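You operate a simulated robot arm through the tools that you are given. There is no shell and no other tool. Be economical: measure what you need, move in short steps, check, and stop when the job is done.

You run a simulated robot arm. Do the job below in one go: nothing can be reset, and whatever is moved stays where it is left.

## Task
Charge the air bottle to about 10 bar with the engine at HALF.
Fine: turn the green tap on first; the black valve ends shut; drop back to SLOW after.

It is judged by the outcome, as a careful person would: the job done as asked, and still so three seconds after it is handed in. It fails if anything else is knocked over, pushed out of place, dropped, spilled or broken.

## Robot
A 7-joint arm with a two-finger gripper, on a carriage that runs on a rail from [243, 0] to [-1537, 2] (x, y) and turns from -3.246 to 2.548 rad about z. Base frame: it is fixed where the carriage stands at the start and does not move with it; the origin is on the floor, on the carriage's upright axis, x ahead of it, y to its left, z up; the surface under the hand at the start is at about z = 800. Readings come in mm, rad, newtons and seconds.
With the tool pointing down near the work surface it reaches from about 360 to 780 mm from the robot's upright axis, wherever it stands. Its first joint turns from -2.897 to 2.897 rad. Places, roughly: black valve knob [200, -400, 800]; blue tap [1100, -100, 900]; green tap [1000, -100, 900]; green valve knob [100, -400, 800]; long lever [600, -400, 900]; red speed lever [100, -500, 1100]; red tap [1200, -100, 900]; red valve knob [300, -400, 800]; short lever [300, -500, 1100]. Payload 2.45 kg.
The TCP is the grasp point, 23 mm short of the fingertips. In the tool frame z runs along the fingers and y along their closing line. The gripper opens to 72 mm. The gripper's body begins 40 mm behind the TCP.
Orientation is that of the tool frame in the base frame, as a unit quaternion [x, y, z, w]. With the fingers straight down and closing along the base's y, the tool's x points along the base's -x, its y along +y and its z along -z.

## Interface
- The arm moves only by the tool drive_tool. Its argument "motion" is a list that holds one entry, the list of rows, each a list of 7 numbers: the turn, a rotation vector about the base's x, y, z in rad, then the shift along the base's x, y, z in mm, then the opening, from 0 (shut) to 1 (fully open). In form: [[[ax, ay, az, x, y, z, hand], ...]]. A call has 1 to 10 rows; each row shifts and turns the commanded pose from where the row before left it. Each row takes 0.2 s and may step no farther than 50 mm and 0.15 rad from the row before; otherwise, or with a gripper value out of range, the whole call is refused. A pose out of reach is approached as far as the arm can. The call stops where the force on the tool passes 50 N (or 10 N more than at its start, if that is more) or the arm is blocked; 0.2 s more then pass. Each finger travels about 72 mm/s and halts on what it meets, pressing with about 38 N; the grip force reading is that of the motor and also rises with nothing between the fingers. The clock runs only during rows and for 0.2 s after the last one: add rows that do not move to give the fingers time. It gives the time, the measured TCP pose, the force on the tool (base axes), the opening and the grip force at its end, in the units of the frame above (readings bear some noise), with the torque about the TCP (base axes, N m) and any sound that the robot's microphone picked up, and new pictures: "show" is both (left out), scene, wrist or none.
- Cameras (640 x 400 px; columns grow to the right, rows downward): "scene" is now at [8.4, 134.9, 1502.7]; the picture's right is [-0.68, -0.73, 0.00], its down [-0.46, 0.43, -0.78] and it looks along [0.57, -0.53, -0.63] (base axes); focal length 278 px, centre (320, 200). "wrist" rides on the gripper at [78, 17, -66] in the tool frame; the picture's right is [-0.22, 0.98, 0.00], its down [-0.56, -0.12, -0.82] and it looks along [-0.80, -0.18, 0.57] (tool axes); focal length 234 px, centre (320, 200).
- lift_body(by): slides the trunk up (or, below 0, down) by that many mm; the arm and the scene camera ride with it, the base frame stays. It gives what a move gives, with no picture.
- drive_base(legs): drives the robot by 1 to 6 legs, each [ahead, left, turn to the left] in mm, mm and rad, along the robot's own axes; the way and the turn of a leg run together, so that a leg with both is an arc; at most 1500 mm and 3.142 rad a leg. The arm and the cameras ride along, it lands a little off, and it stops where it bumps. It keeps to its track: a leg is cut to what the track allows. It gives what a move gives, and a new picture of the scene camera.
- aim_head(pan, tilt): turns the head with the scene camera to pan (to the left, within 2.705 rad either way) and tilt (down, from -0.506 to 1.204), counted from straight ahead of the robot. It gives what a move gives, and a new picture of the scene camera.
- probe_pixels(camera, pixels): for up to 12 pixels [column, row] of the newest picture of that camera ("zoom" is the newest enlarged one), the place [x, y, z] in the base frame of the surface seen there, good to about 2 mm, but the place of the scene camera against the robot may be out by one fixed shift of up to 18 mm in any direction. No time passes.
- zoom(camera, box): a new picture of the part [left, top, right, bottom] of that camera's present view, enlarged. No time passes.
- hand_in(): hands the job in; it is judged then, once.

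Keep the steps short. Do not move on a guess: measure, check each grasp and each placing, and mend mistakes. In all there are 80 turns and 260 pictures (those below and enlarged ones count). Leave the gripper open and the arm clear of the work at the hand-in unless told otherwise, and finish with a single line.

The tools are called after ">>>" by a JSON object that holds its "method" and its "body". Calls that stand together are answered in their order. drive_tool: Moves the arm, as the interface text tells. Its arguments: {"type":"object","properties":{"motion":{"type":"array","items":{"type":"array","items":{"type":"array","items":{"type":"number"}}}},"show":{"type":"string","enum":["both","scene","wrist","none"]}},"required":["motion"]} The other tools are called the same way: lift_body (by) slides the trunk up or down; drive_base (legs) drives the base; aim_head (pan, tilt) turns the head that bears the scene camera; probe_pixels (camera, pixels) gives the place of the surface under pixels of a picture; zoom (camera, box) takes an enlarged picture of a part of a camera's view; hand_in () hands the job in.

At the start:

```text
time_s: 0.0
ee_pos: [187.6, -354.0, 1298.0]
tool_rot: [0.0, 1.0, 0.0, 0.0]
contact_force: [0.1, 0.1, 0.0]
wrist_torque: [-0.03, 0.0, -0.03]
finger_gap: 72.2
finger_force: 0.0
trunk travel left (down, up): [-500.0, 90.0]
robot x, y, heading: [-1.6, 0.1, -0.001]
head pan, tilt: [-0.747, 0.681]
```

scene: 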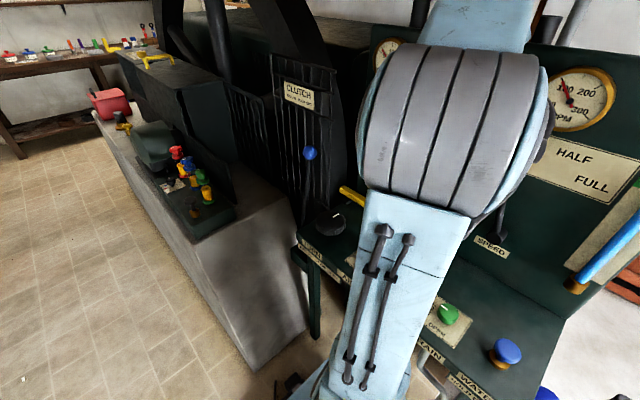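
wrist: 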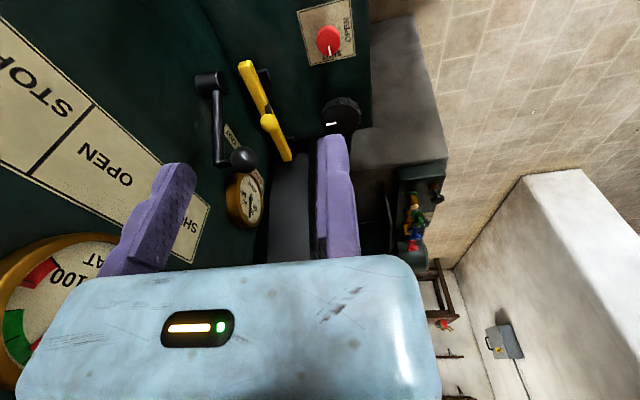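

The arm blocks the view of the console. I'll turn the head to the right to read the panel.

>>> {"method": "aim_head", "body": {"pan": -1.5, "tilt": 0.45}}

>>> {"method": "aim_head", "body": {"pan": -0.3, "tilt": 0.6}}

```text
time_s: 1.1
ee_pos: [187.1, -354.8, 1296.4]
tool_rot: [0.0, 1.0, 0.001, 0.0]
contact_force: [0.3, 0.5, -0.6]
wrist_torque: [0.0, 0.01, 0.01]
finger_gap: 72.0
finger_force: 0.2
trunk travel left (down, up): [-500.0, 90.0]
robot x, y, heading: [0.7, 4.9, -0.001]
head pan, tilt: [-1.499, 0.45]
```

scene: 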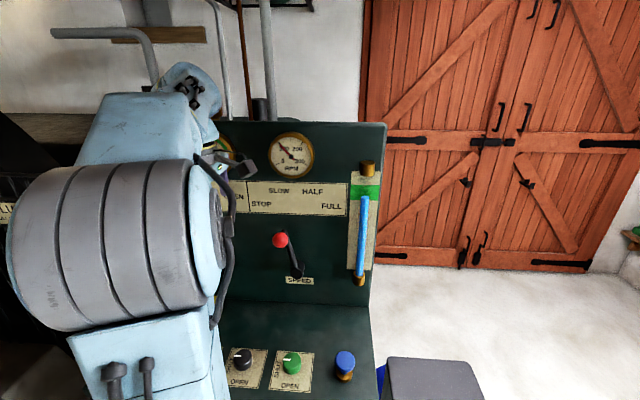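

```text
time_s: 2.5
ee_pos: [188.5, -353.3, 1297.9]
tool_rot: [0.001, 1.0, 0.0, 0.0]
contact_force: [-0.1, 1.1, 0.1]
wrist_torque: [0.01, -0.01, -0.03]
finger_gap: 72.3
finger_force: 0.0
trunk travel left (down, up): [-500.0, 90.0]
robot x, y, heading: [0.4, -1.6, -0.002]
head pan, tilt: [-0.3, 0.6]
```

scene: 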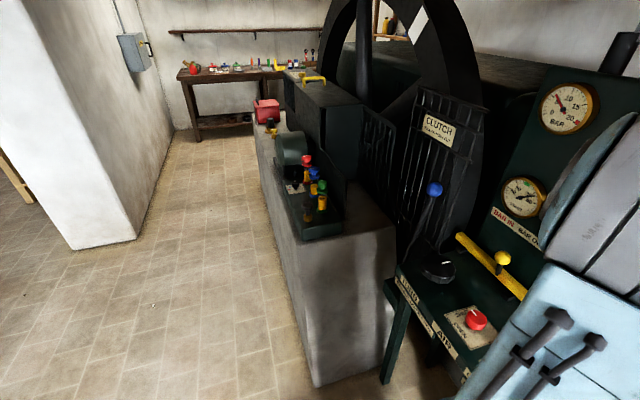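

The console is mostly hidden behind the arm. I'll back along the rail and look at the panel from there.

>>> {"method": "drive_base", "body": {"legs": [[-550, 0, 0]]}}

>>> {"method": "aim_head", "body": {"pan": -0.6, "tilt": 0.4}}

```text
time_s: 5.7
ee_pos: [-357.3, -355.2, 1297.5]
tool_rot: [0.003, 1.0, 0.0, 0.0]
contact_force: [0.2, 0.0, -0.2]
wrist_torque: [0.01, -0.01, -0.02]
finger_gap: 71.8
finger_force: 0.0
trunk travel left (down, up): [-500.0, 90.0]
robot x, y, heading: [-543.3, 2.5, -0.002]
head pan, tilt: [-0.3, 0.6]
```

scene: 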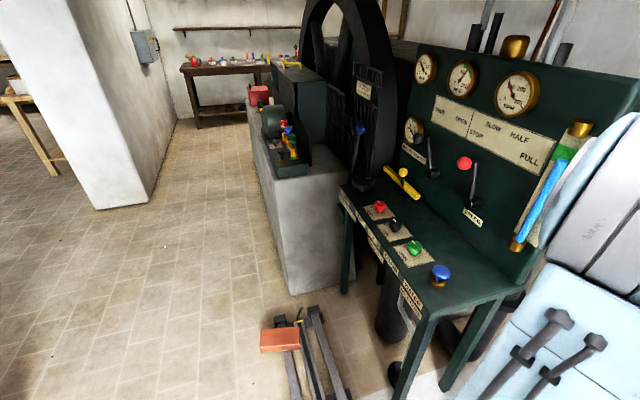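

```text
time_s: 6.5
ee_pos: [-357.9, -354.2, 1297.6]
tool_rot: [0.003, 1.0, 0.0, 0.0]
contact_force: [0.0, 0.7, -0.4]
wrist_torque: [0.0, 0.01, 0.01]
finger_gap: 72.0
finger_force: 0.0
trunk travel left (down, up): [-500.0, 90.0]
robot x, y, heading: [-545.3, 1.0, 0.002]
head pan, tilt: [-0.6, 0.4]
```

scene: 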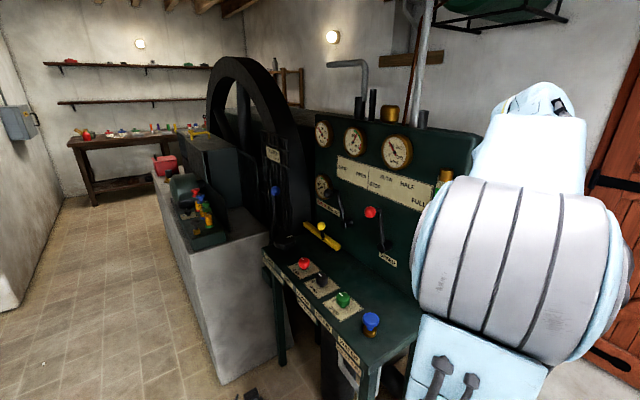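

>>> {"method": "zoom", "body": {"camera": "scene", "box": [300, 100, 460, 200]}}

>>> {"method": "zoom", "body": {"camera": "scene", "box": [260, 170, 450, 290]}}

>>> {"method": "zoom", "body": {"camera": "scene", "box": [250, 240, 410, 400]}}

>>> {"method": "zoom", "body": {"camera": "scene", "box": [140, 130, 300, 250]}}

```text
4.00 times, centred on (380, 150) of scene
```

zoom: 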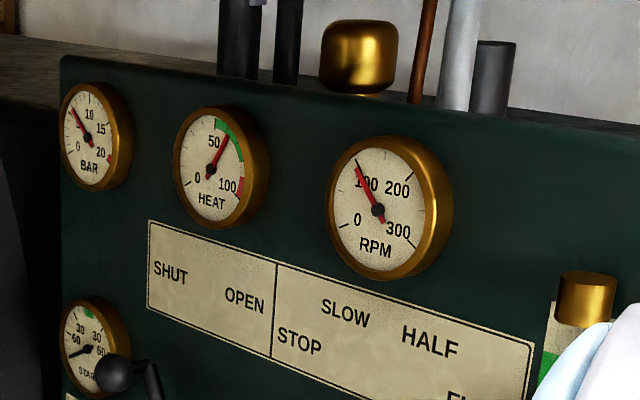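

```text
3.33 times, centred on (355, 230) of scene
```

zoom: 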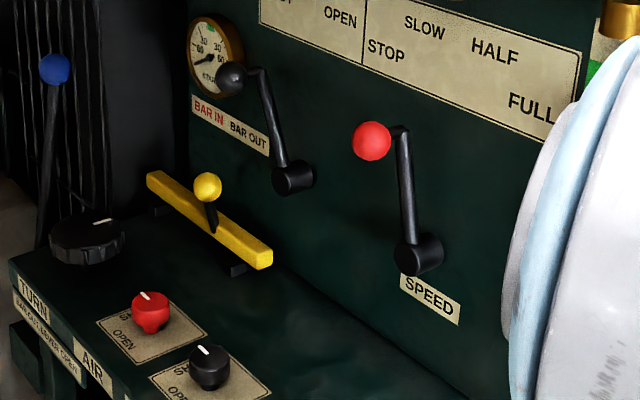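

```text
2.50 times, centred on (330, 320) of scene
```

zoom: 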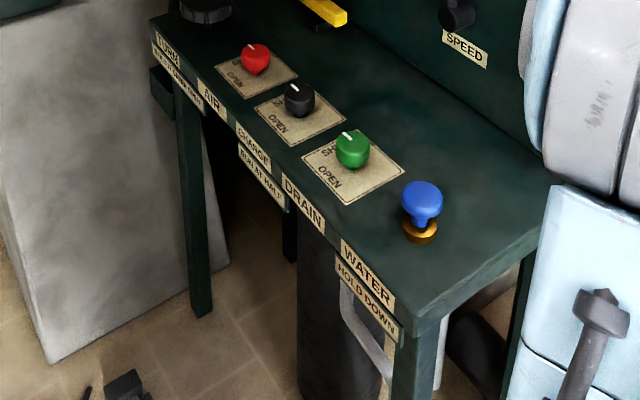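

```text
3.33 times, centred on (220, 190) of scene
```

zoom: 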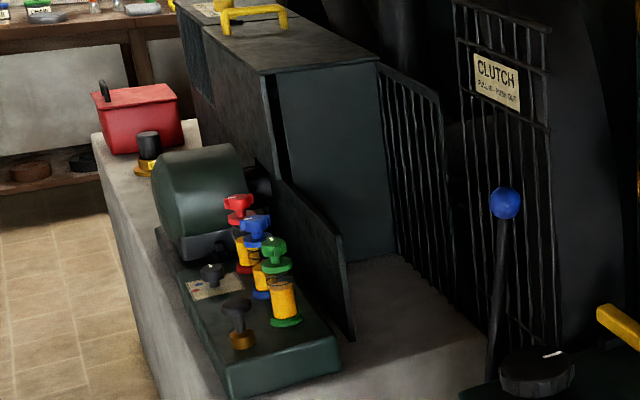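

>>> {"method": "probe_pixels", "body": {"camera": "scene", "pixels": [[370, 212], [320, 225], [343, 298], [321, 281], [304, 263], [371, 320], [210, 193], [275, 190], [280, 155], [388, 250], [395, 152], [340, 160]]}}

>>> {"method": "aim_head", "body": {"pan": 0.0, "tilt": 0.4}}

```text
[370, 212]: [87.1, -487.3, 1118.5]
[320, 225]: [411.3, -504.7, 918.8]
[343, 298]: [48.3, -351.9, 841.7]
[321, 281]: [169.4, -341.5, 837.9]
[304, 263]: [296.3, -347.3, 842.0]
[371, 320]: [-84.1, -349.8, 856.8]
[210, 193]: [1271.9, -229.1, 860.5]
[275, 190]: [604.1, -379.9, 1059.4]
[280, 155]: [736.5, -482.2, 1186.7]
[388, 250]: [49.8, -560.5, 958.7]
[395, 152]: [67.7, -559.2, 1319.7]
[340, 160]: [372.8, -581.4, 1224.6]
```

```text
time_s: 7.5
ee_pos: [-357.6, -354.1, 1297.3]
tool_rot: [0.002, 1.0, 0.0, 0.0]
contact_force: [0.7, 0.4, 0.7]
wrist_torque: [0.01, -0.02, 0.0]
finger_gap: 72.0
finger_force: 0.1
trunk travel left (down, up): [-500.0, 90.0]
robot x, y, heading: [-545.9, 2.6, -0.003]
head pan, tilt: [0.0, 0.4]
```

scene: 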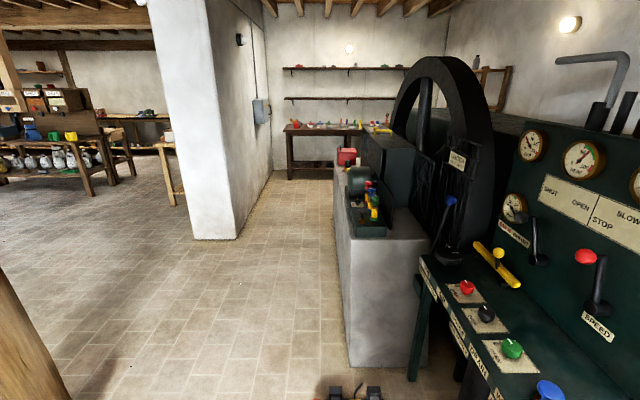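

Next I'll drive to the front end of the rail to read the taps on the pump.

>>> {"method": "drive_base", "body": {"legs": [[785, 0, 0]]}}

>>> {"method": "aim_head", "body": {"pan": -0.1, "tilt": 0.65}}

>>> {"method": "zoom", "body": {"camera": "scene", "box": [230, 100, 390, 260]}}

```text
time_s: 10.8
ee_pos: [260.7, -354.5, 1297.3]
tool_rot: [0.003, 1.0, 0.0, 0.001]
contact_force: [0.3, -0.3, 1.5]
wrist_torque: [0.0, -0.01, 0.0]
finger_gap: 72.2
finger_force: 0.0
trunk travel left (down, up): [-500.0, 90.0]
robot x, y, heading: [77.5, -0.4, -0.01]
head pan, tilt: [0.0, 0.4]
stopped in leg 1: the robot was blocked; the commanded pose is now the measured one
```

scene: 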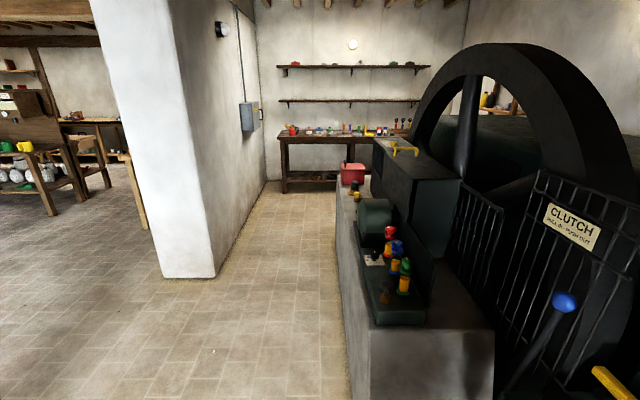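

```text
time_s: 11.6
ee_pos: [260.2, -356.7, 1296.3]
tool_rot: [0.003, 1.0, 0.0, 0.0]
contact_force: [-1.0, -0.4, 0.8]
wrist_torque: [-0.01, 0.01, 0.02]
finger_gap: 71.8
finger_force: 0.2
trunk travel left (down, up): [-500.0, 90.0]
robot x, y, heading: [73.9, -3.2, -0.006]
head pan, tilt: [-0.099, 0.649]
```

scene: 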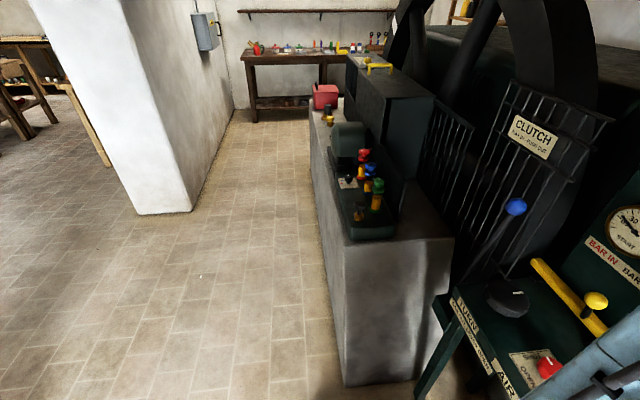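

```text
2.50 times, centred on (310, 180) of scene
```

zoom: 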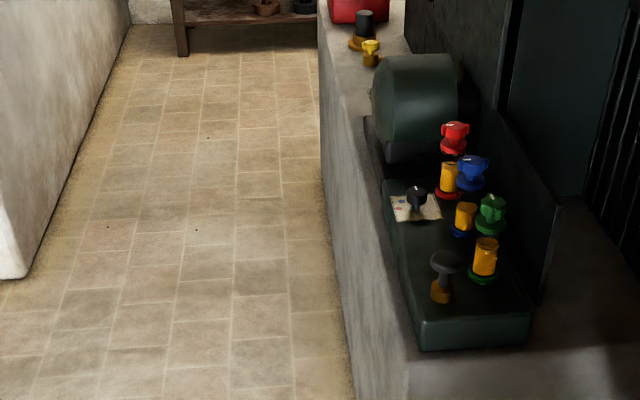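

The drive stopped early, at x=75. I need to see what it bumped, so I'll look toward the arm and the floor.

>>> {"method": "aim_head", "body": {"pan": -0.5, "tilt": 1.1}}

>>> {"method": "aim_head", "body": {"pan": -0.9, "tilt": 0.3}}

```text
time_s: 12.5
ee_pos: [259.9, -355.1, 1297.3]
tool_rot: [0.003, 1.0, 0.0, 0.0]
contact_force: [-0.4, -0.4, 0.5]
wrist_torque: [0.0, 0.0, 0.01]
finger_gap: 71.8
finger_force: 0.1
trunk travel left (down, up): [-500.0, 90.0]
robot x, y, heading: [75.5, 0.8, -0.006]
head pan, tilt: [-0.499, 1.1]
```

scene: 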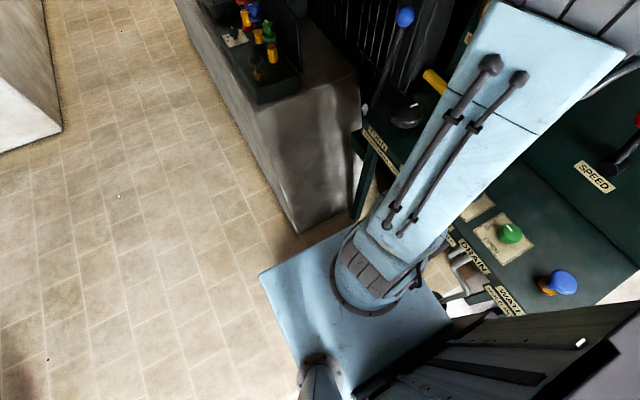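

```text
time_s: 13.7
ee_pos: [260.4, -356.0, 1296.8]
tool_rot: [0.003, 1.0, 0.0, 0.0]
contact_force: [0.1, -0.9, 0.2]
wrist_torque: [0.01, -0.02, 0.01]
finger_gap: 71.8
finger_force: 0.1
trunk travel left (down, up): [-500.0, 90.0]
robot x, y, heading: [76.3, -0.8, -0.004]
head pan, tilt: [-0.901, 0.3]
```

scene: 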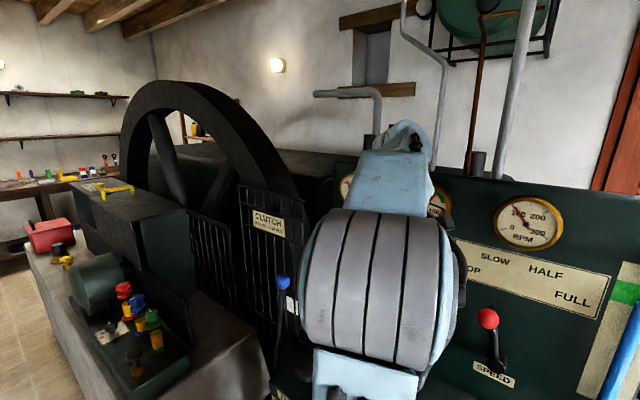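

>>> {"method": "aim_head", "body": {"pan": -0.5, "tilt": 1.15}}

>>> {"method": "probe_pixels", "body": {"camera": "scene", "pixels": [[270, 250], [300, 220], [275, 150], [220, 90], [345, 205], [440, 300], [358, 180], [420, 245], [340, 130], [225, 150]]}}

```text
time_s: 14.8
ee_pos: [260.7, -356.4, 1296.4]
tool_rot: [0.004, 1.0, 0.001, 0.0]
contact_force: [-0.6, 0.2, 0.3]
wrist_torque: [0.01, 0.01, 0.0]
finger_gap: 71.8
finger_force: 0.0
trunk travel left (down, up): [-500.0, 90.0]
robot x, y, heading: [72.1, 1.3, -0.004]
head pan, tilt: [-0.499, 1.15]
```

scene: 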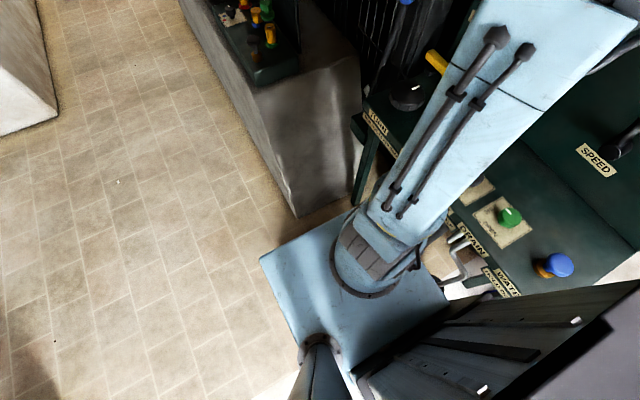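

```text
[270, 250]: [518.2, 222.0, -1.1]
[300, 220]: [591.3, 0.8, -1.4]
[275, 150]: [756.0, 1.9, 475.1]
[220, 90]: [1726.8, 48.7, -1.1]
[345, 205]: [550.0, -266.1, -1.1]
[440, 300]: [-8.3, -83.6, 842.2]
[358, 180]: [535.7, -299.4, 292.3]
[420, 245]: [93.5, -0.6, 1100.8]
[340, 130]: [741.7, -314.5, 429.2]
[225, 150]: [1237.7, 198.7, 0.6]
```

Nothing nearby touches at deck height. Earlier I saw a reddish object on the rails at about (280,340), so I'll back up and look at it.

>>> {"method": "drive_base", "body": {"legs": [[-600, 0, 0]]}}

>>> {"method": "aim_head", "body": {"pan": 0.0, "tilt": 0.85}}

>>> {"method": "zoom", "body": {"camera": "scene", "box": [220, 200, 480, 400]}}

```text
time_s: 18.3
ee_pos: [-342.3, -354.4, 1297.0]
tool_rot: [0.001, 1.0, 0.0, 0.0]
contact_force: [-0.6, 0.7, 0.7]
wrist_torque: [0.01, 0.03, -0.01]
finger_gap: 72.0
finger_force: 0.0
trunk travel left (down, up): [-500.0, 90.0]
robot x, y, heading: [-528.5, -0.9, -0.01]
head pan, tilt: [-0.499, 1.15]
```

scene: 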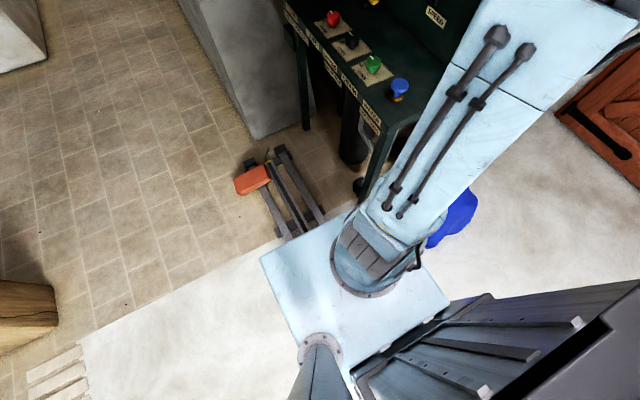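

```text
time_s: 19.2
ee_pos: [-342.7, -355.1, 1296.6]
tool_rot: [0.002, 1.0, 0.0, 0.001]
contact_force: [0.9, 0.2, -0.4]
wrist_torque: [0.02, -0.04, -0.03]
finger_gap: 72.2
finger_force: 0.1
trunk travel left (down, up): [-500.0, 90.0]
robot x, y, heading: [-527.1, -1.1, -0.001]
head pan, tilt: [0.0, 0.85]
```

scene: 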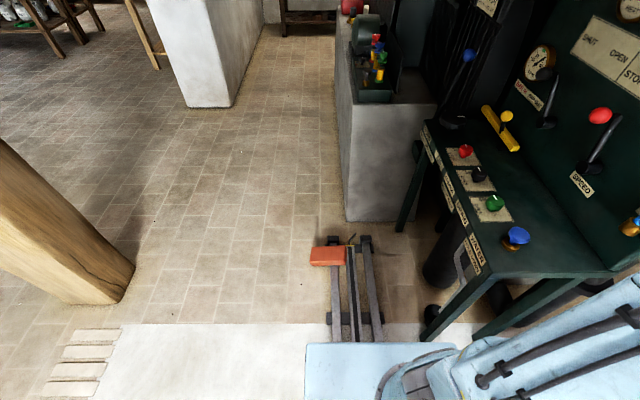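

```text
2.00 times, centred on (350, 300) of scene
```

zoom: 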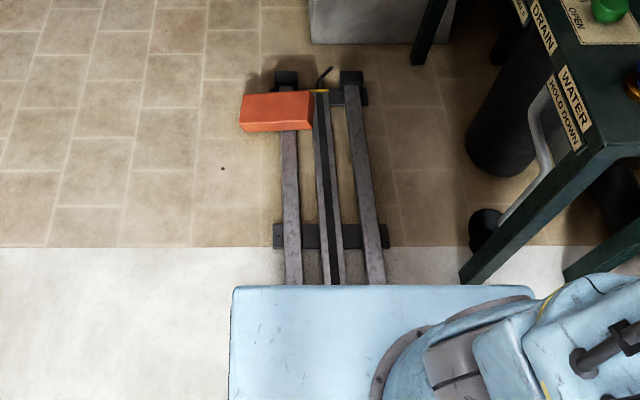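

An orange brick lies across the left rail and is what blocks the way. I'll measure it so I can lift it off the rail and set it on the floor beside.

>>> {"method": "probe_pixels", "body": {"camera": "scene", "pixels": [[312, 250], [342, 250], [326, 256], [312, 262], [343, 263], [327, 265], [335, 300], [352, 290], [367, 290], [300, 270], [349, 239], [350, 246]]}}

>>> {"method": "zoom", "body": {"camera": "scene", "box": [300, 225, 380, 275]}}

```text
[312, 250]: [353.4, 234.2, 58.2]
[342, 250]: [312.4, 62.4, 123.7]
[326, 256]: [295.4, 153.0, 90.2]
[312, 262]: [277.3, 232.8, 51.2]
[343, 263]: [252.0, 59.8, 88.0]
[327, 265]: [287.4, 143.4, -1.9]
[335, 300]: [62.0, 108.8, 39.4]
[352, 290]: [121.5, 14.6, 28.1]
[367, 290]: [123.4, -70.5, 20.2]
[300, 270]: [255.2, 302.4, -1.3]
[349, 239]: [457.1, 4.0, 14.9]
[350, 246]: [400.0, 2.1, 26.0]
```

```text
8.00 times, centred on (340, 250) of scene
```

zoom: 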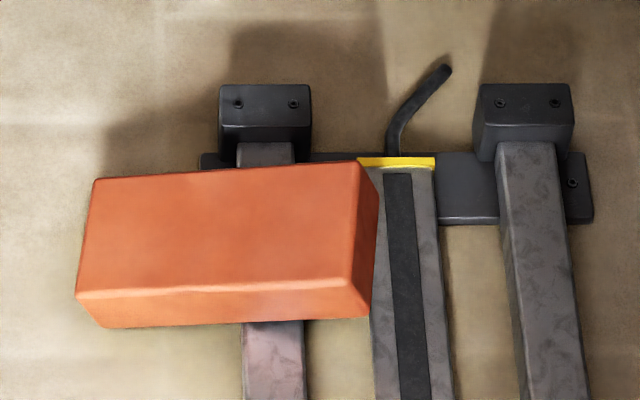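

>>> {"method": "probe_pixels", "body": {"camera": "zoom", "pixels": [[105, 185], [105, 280], [200, 178], [200, 282], [340, 172], [340, 270], [365, 200], [360, 290], [220, 300], [220, 315], [120, 320], [340, 310]]}}

```text
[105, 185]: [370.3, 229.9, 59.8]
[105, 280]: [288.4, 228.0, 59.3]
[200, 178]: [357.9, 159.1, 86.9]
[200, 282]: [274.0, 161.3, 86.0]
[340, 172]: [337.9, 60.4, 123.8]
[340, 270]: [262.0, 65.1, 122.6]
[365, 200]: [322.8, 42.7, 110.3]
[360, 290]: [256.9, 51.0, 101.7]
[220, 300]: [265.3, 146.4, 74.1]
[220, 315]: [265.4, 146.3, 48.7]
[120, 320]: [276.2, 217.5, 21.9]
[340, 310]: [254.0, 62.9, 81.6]
```

The brick is about 100 mm wide across x, too wide for the fingers. It leans on the left rail, and its centre is already left of it. My plan is to push its right end slowly along its own length until it lies flat on the floor, clear of the rail.

First I'll swing the hand to the front, high up, turning it 90° so the fingers close along x.

>>> {"method": "drive_tool", "body": {"motion": [[[0, 0, 0.143, 24, 35, 0, 1], [0, 0, 0.143, 26, 35, 0, 1], [0, 0, 0.143, 26, 35, 0, 1], [0, 0, 0.143, 26, 35, 0, 1], [0, 0, 0.143, 26, 35, 0, 1], [0, 0, 0.143, 26, 35, 0, 1], [0, 0, 0.143, 26, 35, 0, 1], [0, 0, 0.143, 26, 35, 0, 1], [0, 0, 0.143, 26, 35, 0, 1], [0, 0, 0.143, 26, 35, 0, 1]]], "show": "none"}}

>>> {"method": "drive_base", "body": {"legs": [[380, 0, 0]]}}

>>> {"method": "lift_body", "body": {"by": -500}}

>>> {"method": "drive_tool", "body": {"motion": [[[0, 0, 0.141, 0, 0, 0, 1], [0, 0, 0, 0, 0, -50, 1], [0, 0, 0, 0, 0, -50, 1], [0, 0, 0, 0, 0, -50, 1], [0, 0, 0, 0, 0, -50, 1]]]}}

```text
time_s: 21.4
ee_pos: [-85.6, -3.7, 1297.8]
tool_rot: [-0.655, 0.756, 0.0, 0.001]
contact_force: [-0.8, 0.4, -0.1]
wrist_torque: [-0.02, 0.0, 0.01]
finger_gap: 72.1
finger_force: 0.1
trunk travel left (down, up): [-500.0, 90.0]
robot x, y, heading: [-529.9, 1.0, -0.007]
head pan, tilt: [0.0, 0.85]
```

```text
time_s: 23.9
ee_pos: [296.8, -5.1, 1297.9]
tool_rot: [-0.653, 0.757, 0.0, 0.0]
contact_force: [0.0, 0.7, 0.1]
wrist_torque: [-0.01, -0.04, 0.03]
finger_gap: 72.1
finger_force: 0.1
trunk travel left (down, up): [-500.0, 90.0]
robot x, y, heading: [-146.9, 3.0, -0.011]
head pan, tilt: [0.0, 0.85]
```

scene: 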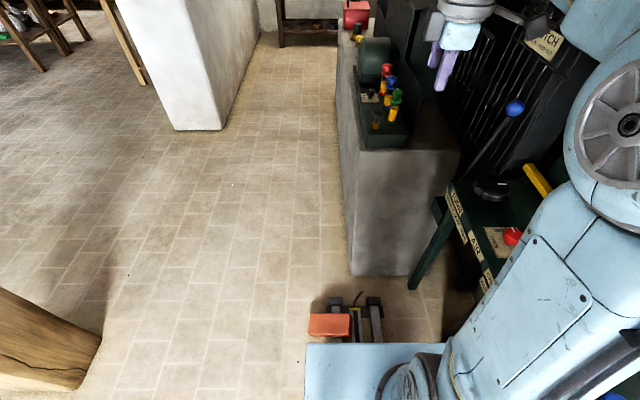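

```text
refused: -500 is not a number from -400 to 400
```

```text
time_s: 25.1
ee_pos: [294.6, -5.6, 1098.4]
tool_rot: [-0.705, 0.709, 0.0, 0.0]
contact_force: [0.4, -0.2, 0.2]
wrist_torque: [0.0, -0.04, -0.01]
finger_gap: 72.1
finger_force: 0.0
trunk travel left (down, up): [-500.0, 90.0]
robot x, y, heading: [-148.6, 1.1, -0.002]
head pan, tilt: [0.0, 0.85]
```

scene: 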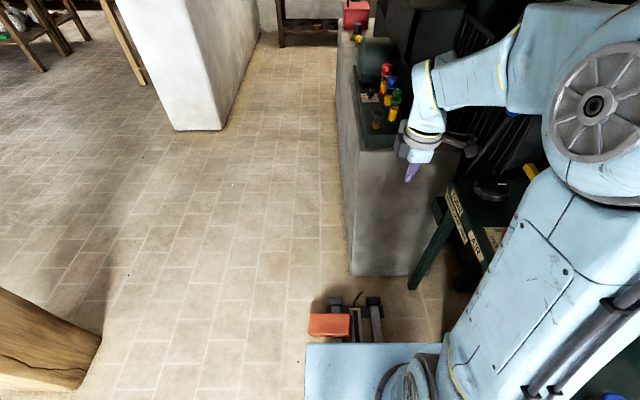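
wrist: 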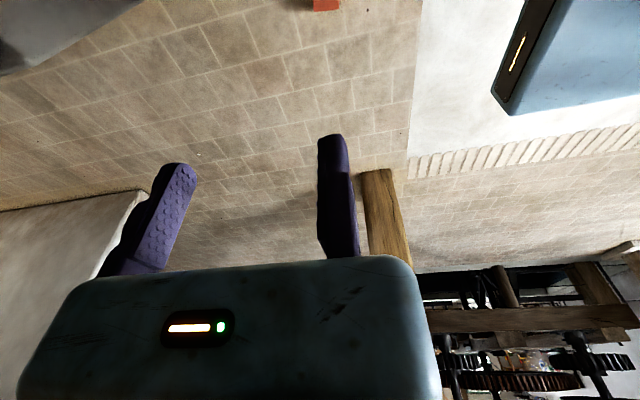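

>>> {"method": "probe_pixels", "body": {"camera": "scene", "pixels": [[592, 100], [620, 190], [500, 80], [520, 330], [430, 345], [305, 350], [580, 130], [490, 230], [440, 360]]}}

>>> {"method": "aim_head", "body": {"pan": -0.6, "tilt": 0.7}}

```text
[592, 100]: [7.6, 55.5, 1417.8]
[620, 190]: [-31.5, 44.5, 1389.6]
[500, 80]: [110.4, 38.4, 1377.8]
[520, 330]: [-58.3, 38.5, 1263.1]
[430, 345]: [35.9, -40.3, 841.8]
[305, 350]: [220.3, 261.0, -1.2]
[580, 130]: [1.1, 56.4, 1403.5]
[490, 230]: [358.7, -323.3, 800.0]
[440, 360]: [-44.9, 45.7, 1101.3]
```

```text
time_s: 26.1
ee_pos: [295.2, -6.0, 1099.5]
tool_rot: [-0.705, 0.709, 0.0, 0.0]
contact_force: [-0.1, -0.5, 0.3]
wrist_torque: [-0.02, 0.01, 0.0]
finger_gap: 71.8
finger_force: 0.1
trunk travel left (down, up): [-500.0, 90.0]
robot x, y, heading: [-145.3, -3.4, -0.007]
head pan, tilt: [-0.6, 0.7]
```

scene: 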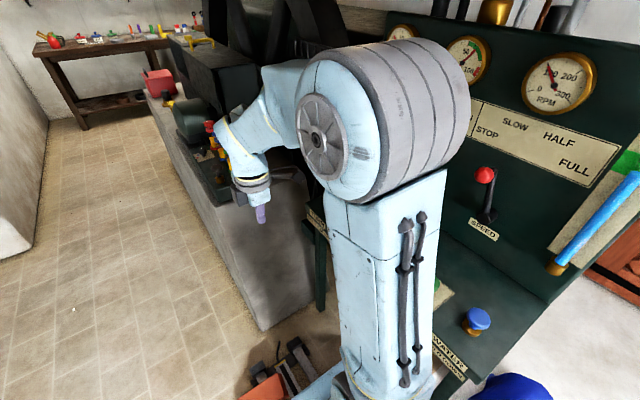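

The arm lies in the forward plane, and the console edge at y≈-300 is clear of it. Now I'll lower the trunk.

>>> {"method": "lift_body", "body": {"by": -400}}

>>> {"method": "aim_head", "body": {"pan": 0.0, "tilt": 0.9}}

>>> {"method": "drive_tool", "body": {"motion": [[[0, 0, 0, 0, -10, -50, 1], [0, 0, 0, 0, -20, -50, 1], [0, 0, 0, 0, -20, -50, 1], [0, 0, 0, 0, 0, -50, 1], [0, 0, 0, 0, 0, -50, 1]]]}}

```text
time_s: 29.9
ee_pos: [295.5, -4.7, 699.5]
tool_rot: [-0.705, 0.709, 0.0, 0.0]
contact_force: [1.8, -0.1, 0.0]
wrist_torque: [0.02, 0.01, 0.0]
finger_gap: 71.8
finger_force: 0.0
trunk travel left (down, up): [-100.0, 490.0]
robot x, y, heading: [-146.6, 1.0, -0.007]
head pan, tilt: [-0.6, 0.7]
```

```text
time_s: 30.9
ee_pos: [295.9, -4.8, 698.4]
tool_rot: [-0.706, 0.709, 0.0, -0.001]
contact_force: [-0.3, 0.1, 0.1]
wrist_torque: [0.02, -0.01, -0.04]
finger_gap: 72.3
finger_force: 0.2
trunk travel left (down, up): [-100.0, 490.0]
robot x, y, heading: [-146.3, -3.3, -0.003]
head pan, tilt: [0.0, 0.901]
```

scene: 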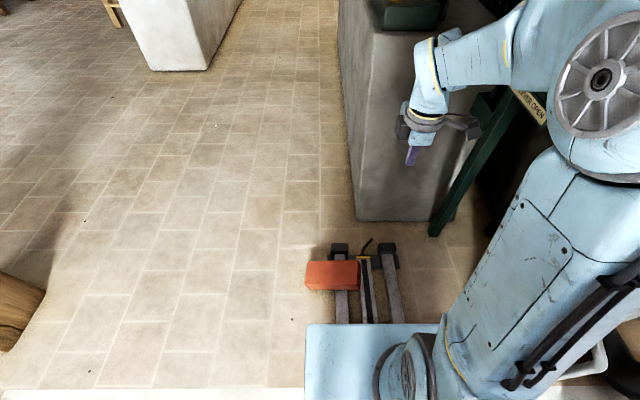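

```text
refused: row 1 steps farther than a row can; nothing moved
```

>>> {"method": "drive_tool", "body": {"motion": [[[0, 0, 0, 0, -9, -45, 1], [0, 0, 0, 0, -9, -48, 1], [0, 0, 0, 0, -9, -48, 1], [0, 0, 0, 0, -9, -48, 1], [0, 0, 0, 0, 0, -50, 1], [0, 0, 0, 0, 0, -50, 1], [0, 0, 0, 0, 0, -50, 1], [0, 0, 0, 0, 0, -50, 1]]]}}

```text
time_s: 32.7
ee_pos: [297.4, -38.9, 307.9]
tool_rot: [-0.705, 0.709, 0.0, 0.001]
contact_force: [0.0, 0.4, -0.1]
wrist_torque: [-0.01, -0.01, 0.07]
finger_gap: 72.0
finger_force: 0.0
trunk travel left (down, up): [-100.0, 490.0]
robot x, y, heading: [-146.7, -1.9, -0.004]
head pan, tilt: [0.0, 0.901]
```

scene: 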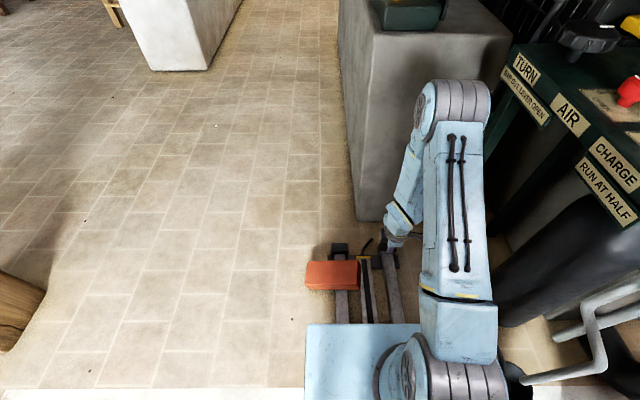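
wrist: 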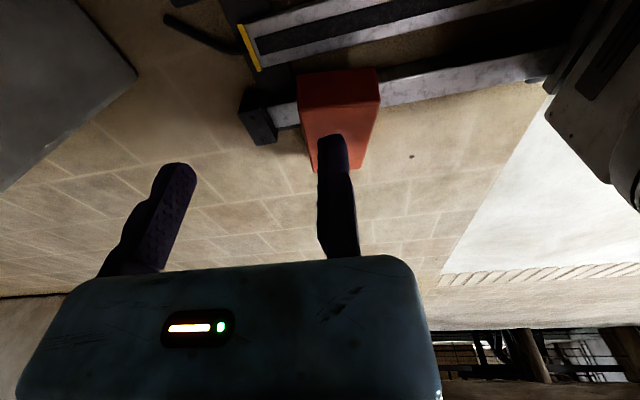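

>>> {"method": "probe_pixels", "body": {"camera": "wrist", "pixels": [[305, 82], [370, 80], [338, 76], [340, 95], [368, 118], [310, 125], [360, 150]]}}

```text
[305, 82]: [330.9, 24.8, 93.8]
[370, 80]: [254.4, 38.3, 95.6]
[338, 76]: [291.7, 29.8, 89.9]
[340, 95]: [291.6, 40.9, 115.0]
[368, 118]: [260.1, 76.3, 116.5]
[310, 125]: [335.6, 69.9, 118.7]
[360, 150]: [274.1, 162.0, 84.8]
```

The wrist view puts the end of the brick at x≈254–335, y≈28, with its top at z≈117. The hand is centred on it at x=297. I'll lower to z≈105 and start pushing gently.

>>> {"method": "drive_tool", "body": {"motion": [[[0, 0, 0, 0, 0, -50, 1], [0, 0, 0, 0, 0, -50, 1], [0, 0, 0, 0, 0, -50, 1], [0, 0, 0, 0, 0, -50, 1], [0, 0, 0, 0, 20, 0, 1], [0, 0, 0, 2, 20, 0, 1], [0, 0, 0, 3, 20, 0, 1], [0, 0, 0, 3, 20, 0, 1], [0, 0, 0, 3, 20, 0, 1], [0, 0, 0, 3, 20, 0, 1]]]}}

```text
time_s: 34.9
ee_pos: [309.4, 80.6, 110.3]
tool_rot: [-0.705, 0.709, 0.001, 0.001]
contact_force: [-0.6, -4.1, -0.5]
wrist_torque: [-0.08, 0.07, 0.01]
finger_gap: 72.1
finger_force: 0.0
trunk travel left (down, up): [-100.0, 490.0]
robot x, y, heading: [-146.6, 2.2, -0.011]
head pan, tilt: [0.0, 0.901]
```

scene: 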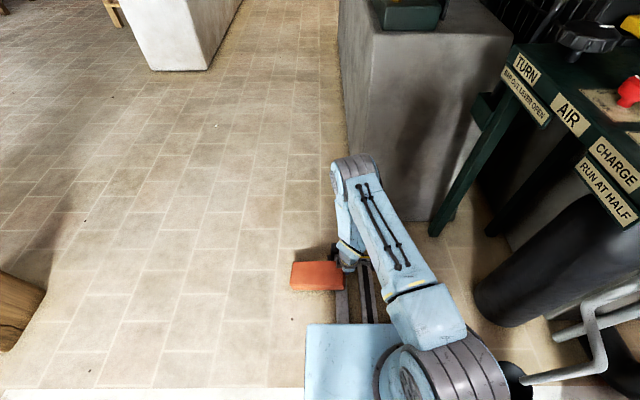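
wrist: 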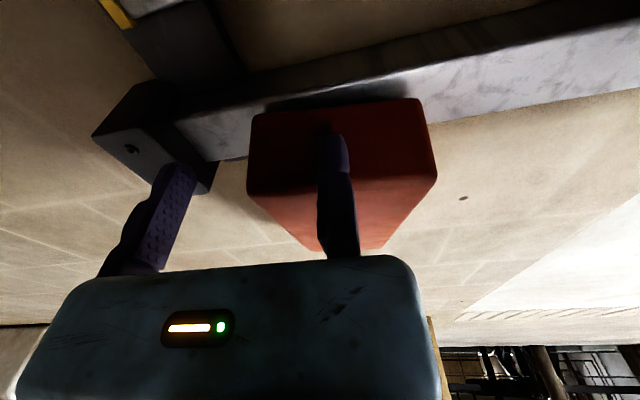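

Only the right finger is touching; the left one is just past the edge of the brick. I'll measure the brick's end before centring.

>>> {"method": "probe_pixels", "body": {"camera": "wrist", "pixels": [[255, 120], [415, 105], [260, 180], [428, 180], [310, 235], [375, 235]]}}

```text
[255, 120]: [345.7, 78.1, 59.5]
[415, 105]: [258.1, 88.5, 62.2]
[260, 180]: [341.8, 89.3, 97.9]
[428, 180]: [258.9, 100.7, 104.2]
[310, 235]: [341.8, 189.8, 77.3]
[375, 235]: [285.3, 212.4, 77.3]
```

>>> {"method": "drive_tool", "body": {"motion": [[[0, 0, 0, 0, -10, 0, 1], [0, 0, 0, -8, 0, 0, 0.65], [0, 0, 0, 0, 0, 0, 0.65], [0, 0, 0, 1, 10, 0, 0.65], [0, 0, 0, 1, 10, 0, 0.65], [0, 0, 0, 1, 10, 0, 0.65], [0, 0, 0, 1, 10, 0, 0.65], [0, 0, 0, 1, 10, -5, 0.65]]], "show": "wrist"}}

```text
time_s: 36.7
ee_pos: [306.4, 120.3, 104.8]
tool_rot: [-0.705, 0.709, 0.001, 0.001]
contact_force: [-0.5, -10.7, 7.3]
wrist_torque: [-0.17, 0.03, -0.01]
finger_gap: 46.8
finger_force: 0.1
trunk travel left (down, up): [-100.0, 490.0]
robot x, y, heading: [-143.5, -0.8, -0.006]
head pan, tilt: [0.0, 0.901]
```

wrist: 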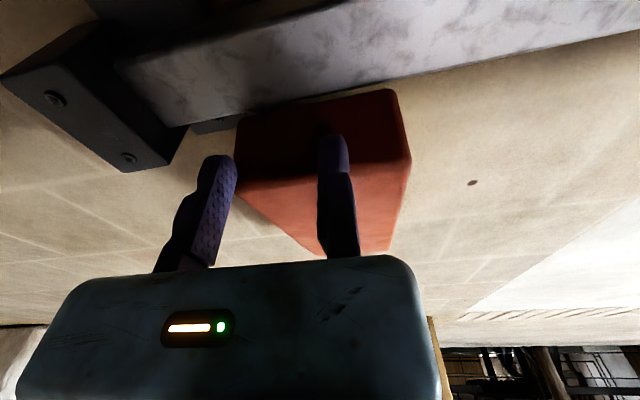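

The brick is sliding squarely at about 10 N. I'll keep going in small steps.

>>> {"method": "drive_tool", "body": {"motion": [[[0, 0, 0, 0, 8, -3, 0.65], [0, 0, 0, 0, 8, -3, 0.65], [0, 0, 0, 0, 8, -3, 0.65], [0, 0, 0, 0, 8, -3, 0.65]]], "show": "wrist"}}

>>> {"method": "probe_pixels", "body": {"camera": "wrist", "pixels": [[260, 130], [385, 110], [260, 190], [395, 180], [330, 230], [370, 240], [400, 60]]}}

```text
time_s: 37.7
ee_pos: [307.3, 152.5, 92.8]
tool_rot: [-0.705, 0.709, 0.001, 0.001]
contact_force: [-0.4, -1.0, -0.6]
wrist_torque: [-0.01, 0.01, 0.02]
finger_gap: 47.1
finger_force: 0.1
trunk travel left (down, up): [-100.0, 490.0]
robot x, y, heading: [-145.1, 3.0, -0.004]
head pan, tilt: [0.0, 0.901]
```

wrist: 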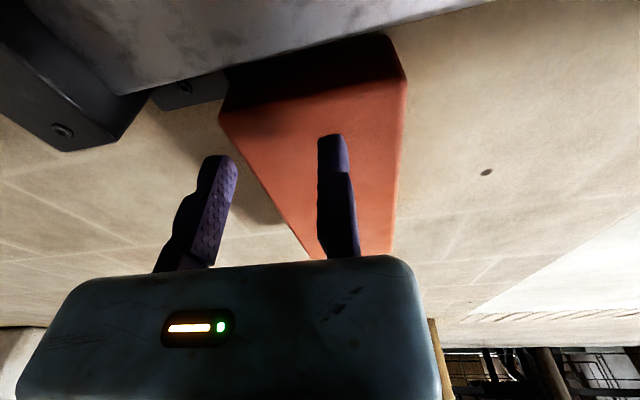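

```text
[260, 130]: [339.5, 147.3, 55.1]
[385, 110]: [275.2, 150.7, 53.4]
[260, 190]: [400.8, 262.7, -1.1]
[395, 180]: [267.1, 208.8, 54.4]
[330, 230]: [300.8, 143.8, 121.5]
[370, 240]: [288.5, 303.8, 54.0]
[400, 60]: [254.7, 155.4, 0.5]
```

The brick now lies flat beside the rail: top z≈54, right end at y≈138, rail edge at y≈128. That's still too close, so I'll reach behind it over the rail and push it farther left.

>>> {"method": "drive_tool", "body": {"motion": [[[0, 0, 0, -3, 0, 30, 0.65], [0, 0, 0, -3, -40, 0, 0.65], [0, 0, 0, 0, 0, -30, 0.65], [0, 0, 0, 0, 0, -22, 0.65], [0, 0, 0, 0, 10, 0, 0.65], [0, 0, 0, 0, 10, 0, 0.65], [0, 0, 0, 1, 10, 0, 0.65], [0, 0, 0, 1, 10, 0, 0.65], [0, 0, 0, 1, 10, 0, 0.65], [0, 0, 0, 1, 10, 0, 0.65]]], "show": "wrist"}}

```text
time_s: 39.9
ee_pos: [303.1, 170.1, 71.7]
tool_rot: [-0.704, 0.71, 0.0, 0.0]
contact_force: [-0.8, -12.8, 6.0]
wrist_torque: [-0.22, -0.08, -0.13]
finger_gap: 47.0
finger_force: 0.1
trunk travel left (down, up): [-100.0, 490.0]
robot x, y, heading: [-149.5, -4.3, -0.006]
head pan, tilt: [0.0, 0.901]
```

wrist: 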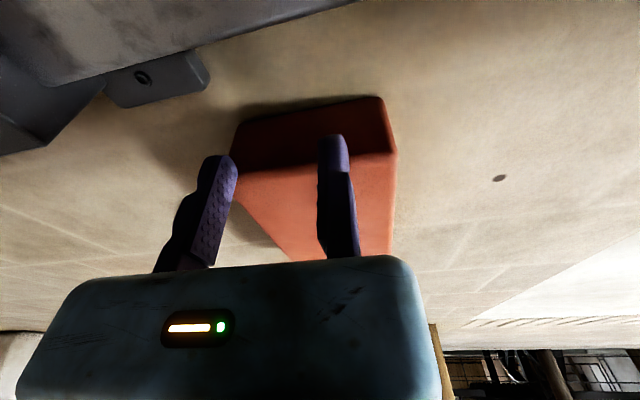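

The push is working. I'll back off, lower beside the rail, shift 10 mm toward the brick's centre and push on.

>>> {"method": "drive_tool", "body": {"motion": [[[0, 0, 0, 0, -9, 0, 0.65], [0, 0, 0, -10, 0, -28, 0.65], [0, 0, 0, 0, 12, 0, 0.65], [0, 0, 0, 1, 15, 0, 0.65], [0, 0, 0, 2, 20, 0, 0.65], [0, 0, 0, 2, 20, 0, 0.65], [0, 0, 0, 2, 20, 0, 0.65], [0, 0, 0, 2, 20, 0, 0.65], [0, 0, 0, 2, 20, 0, 0.65], [0, 0, 0, 2, 20, 0, 0.65]]], "show": "wrist"}}

```text
time_s: 42.1
ee_pos: [308.4, 309.9, 42.4]
tool_rot: [-0.705, 0.709, 0.001, 0.002]
contact_force: [0.3, -7.0, 5.0]
wrist_torque: [0.06, -0.11, -0.2]
finger_gap: 46.7
finger_force: 0.0
trunk travel left (down, up): [-100.0, 490.0]
robot x, y, heading: [-146.6, 1.1, -0.006]
head pan, tilt: [0.0, 0.901]
```

wrist: 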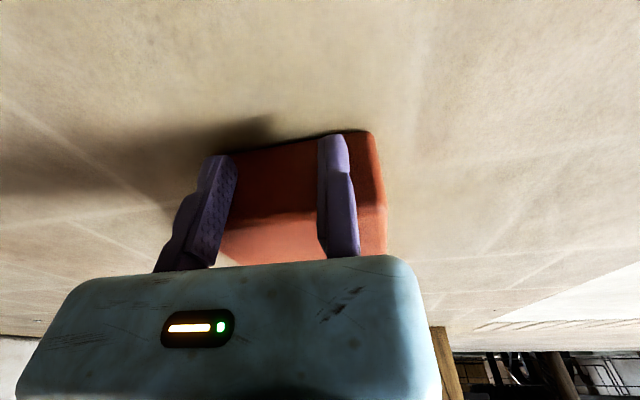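

The brick's right end is now at y≈318, well clear of the rail. I'll back off, raise the hand and trunk, and drive forward.

>>> {"method": "drive_tool", "body": {"motion": [[[0, 0, 0, 0, -20, 0, 0.65], [0, 0, 0, 0, -20, 30, 1], [0, 0, 0, 0, -20, 45, 1], [0, 0, 0, 0, 0, 50, 1], [0, 0, 0, 0, 0, 50, 1], [0, 0, 0, 0, 0, 50, 1], [0, 0, 0, 0, 0, 50, 1], [0, 0, 0, 0, 0, 50, 1], [0, 0, 0, 0, 0, 50, 1], [0, 0, 0, 0, 0, 50, 1]]], "show": "none"}}

>>> {"method": "lift_body", "body": {"by": 400}}

>>> {"method": "drive_base", "body": {"legs": [[388, 0, 0]]}}

```text
time_s: 44.3
ee_pos: [305.7, 249.9, 467.6]
tool_rot: [-0.705, 0.71, 0.0, 0.0]
contact_force: [0.2, 0.4, -0.4]
wrist_torque: [0.01, 0.03, 0.0]
finger_gap: 72.0
finger_force: 0.1
trunk travel left (down, up): [-100.0, 490.0]
robot x, y, heading: [-146.8, -1.7, -0.01]
head pan, tilt: [0.0, 0.901]
```

```text
time_s: 48.2
ee_pos: [306.5, 249.8, 868.2]
tool_rot: [-0.706, 0.709, 0.0, 0.0]
contact_force: [0.0, 0.3, -0.8]
wrist_torque: [-0.02, -0.03, 0.0]
finger_gap: 72.2
finger_force: 0.0
trunk travel left (down, up): [-500.0, 90.0]
robot x, y, heading: [-146.2, 2.5, -0.009]
head pan, tilt: [0.0, 0.901]
```

```text
time_s: 50.7
ee_pos: [692.5, 249.1, 867.2]
tool_rot: [-0.705, 0.709, 0.0, 0.0]
contact_force: [-0.4, -0.2, 0.0]
wrist_torque: [0.01, 0.03, 0.01]
finger_gap: 72.1
finger_force: 0.1
trunk travel left (down, up): [-500.0, 90.0]
robot x, y, heading: [236.2, 0.0, -0.011]
head pan, tilt: [0.0, 0.901]
```

scene: 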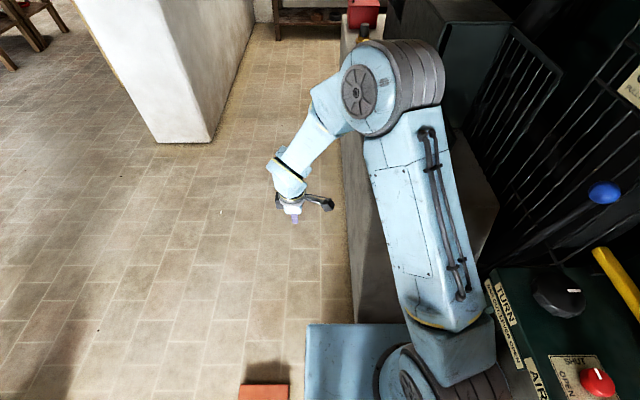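

The carriage reached x=236. Now I'll look at the taps.

>>> {"method": "drive_tool", "body": {"motion": [[[0, 0, 0, 0, 30, 40, 1], [0, 0, 0, 0, 30, 40, 1], [0, 0, 0, 0, 30, 40, 1]]], "show": "none"}}

>>> {"method": "aim_head", "body": {"pan": -0.15, "tilt": 0.6}}

```text
time_s: 51.5
ee_pos: [692.8, 339.3, 989.2]
tool_rot: [-0.705, 0.709, 0.0, 0.0]
contact_force: [0.1, -0.5, 1.1]
wrist_torque: [0.02, 0.0, -0.01]
finger_gap: 72.2
finger_force: 0.1
trunk travel left (down, up): [-500.0, 90.0]
robot x, y, heading: [236.0, -0.8, -0.001]
head pan, tilt: [0.0, 0.901]
```

```text
time_s: 52.3
ee_pos: [692.9, 339.9, 987.7]
tool_rot: [-0.705, 0.709, -0.001, 0.0]
contact_force: [0.9, -0.6, -0.3]
wrist_torque: [-0.04, -0.01, -0.01]
finger_gap: 71.9
finger_force: 0.1
trunk travel left (down, up): [-500.0, 90.0]
robot x, y, heading: [239.7, 1.3, -0.003]
head pan, tilt: [-0.15, 0.6]
```

scene: 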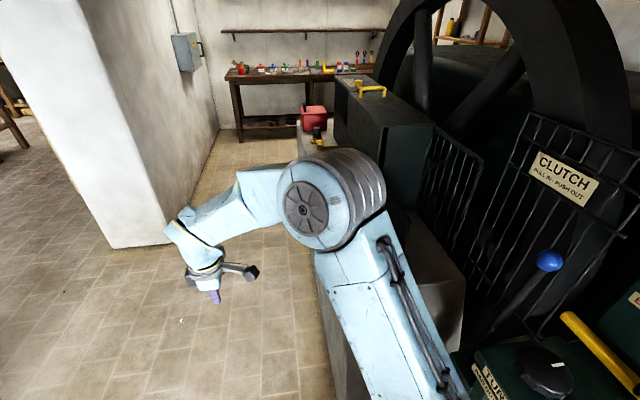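

The elbow hides the taps. I'll turn the hand back and bring it above and short of the taps so the wrist camera sees them.

>>> {"method": "drive_tool", "body": {"motion": [[[0, 0, -0.143, 0, -20, 40, 1], [0, 0, -0.143, 0, -20, 40, 1], [0, 0, -0.143, 0, -30, 40, 1], [0, 0, -0.143, 0, -40, 25, 1], [0, 0, -0.143, 10, -45, 10, 1], [0, 0, -0.143, 15, -45, 0, 1], [0, 0, -0.143, 15, -45, 0, 1], [0, 0, -0.143, 15, -45, 0, 1], [0, 0, -0.143, 15, -45, 0, 1], [0, 0, -0.143, 15, -45, 0, 1]]], "show": "none"}}

>>> {"method": "drive_tool", "body": {"motion": [[[0, 0, -0.141, 15, -20, 0, 1]]]}}

```text
time_s: 54.5
ee_pos: [777.8, -39.2, 1141.8]
tool_rot: [-0.066, 0.998, 0.0, 0.0]
contact_force: [-0.2, 0.0, -0.2]
wrist_torque: [-0.03, -0.01, -0.01]
finger_gap: 72.1
finger_force: 0.0
trunk travel left (down, up): [-500.0, 90.0]
robot x, y, heading: [236.3, 0.0, -0.006]
head pan, tilt: [-0.15, 0.6]
```

```text
time_s: 54.9
ee_pos: [792.3, -57.6, 1142.5]
tool_rot: [0.002, 1.0, -0.001, 0.0]
contact_force: [0.6, 0.8, 0.2]
wrist_torque: [0.0, -0.01, 0.0]
finger_gap: 71.6
finger_force: 0.0
trunk travel left (down, up): [-500.0, 90.0]
robot x, y, heading: [238.4, 2.4, -0.003]
head pan, tilt: [-0.15, 0.6]
```

scene: 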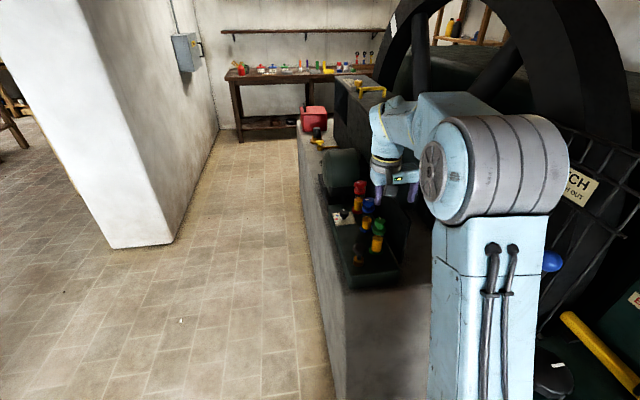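
wrist: 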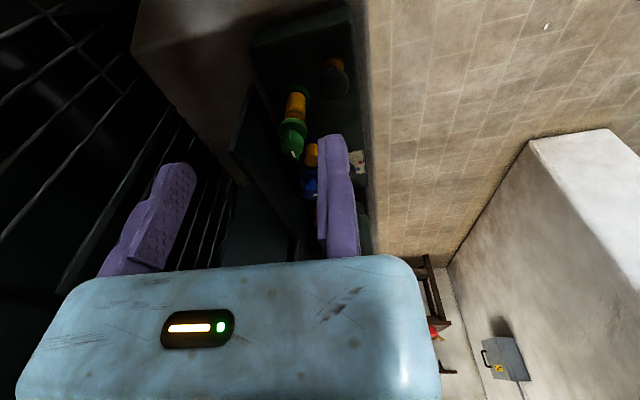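

>>> {"method": "zoom", "body": {"camera": "wrist", "box": [230, 40, 390, 200]}}

>>> {"method": "zoom", "body": {"camera": "scene", "box": [310, 160, 410, 280]}}

>>> {"method": "probe_pixels", "body": {"camera": "wrist", "pixels": [[292, 137], [295, 105], [335, 80], [309, 183], [312, 155], [357, 160], [310, 60]]}}

>>> {"method": "probe_pixels", "body": {"camera": "scene", "pixels": [[377, 224], [377, 242], [369, 205], [360, 188], [356, 262], [360, 280], [343, 217]]}}

```text
2.50 times, centred on (310, 120) of wrist
```

zoom: 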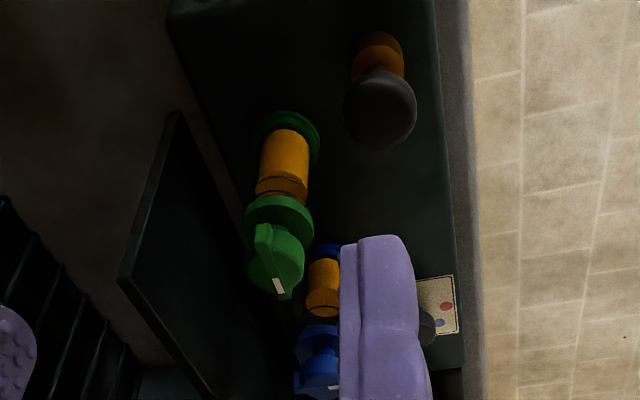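

```text
3.33 times, centred on (360, 220) of scene
```

zoom: 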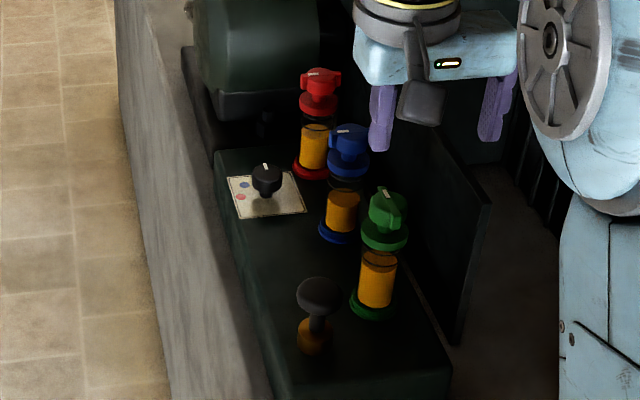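

```text
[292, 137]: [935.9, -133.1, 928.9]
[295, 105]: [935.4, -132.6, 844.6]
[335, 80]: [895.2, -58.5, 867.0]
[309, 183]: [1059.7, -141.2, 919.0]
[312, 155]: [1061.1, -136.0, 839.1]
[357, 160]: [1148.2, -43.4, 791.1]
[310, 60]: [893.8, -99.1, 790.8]
```

```text
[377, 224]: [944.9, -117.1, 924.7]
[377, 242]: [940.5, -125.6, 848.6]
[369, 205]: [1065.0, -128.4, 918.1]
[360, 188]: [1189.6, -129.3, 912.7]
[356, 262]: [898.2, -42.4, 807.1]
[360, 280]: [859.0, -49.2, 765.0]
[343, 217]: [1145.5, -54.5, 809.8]
```

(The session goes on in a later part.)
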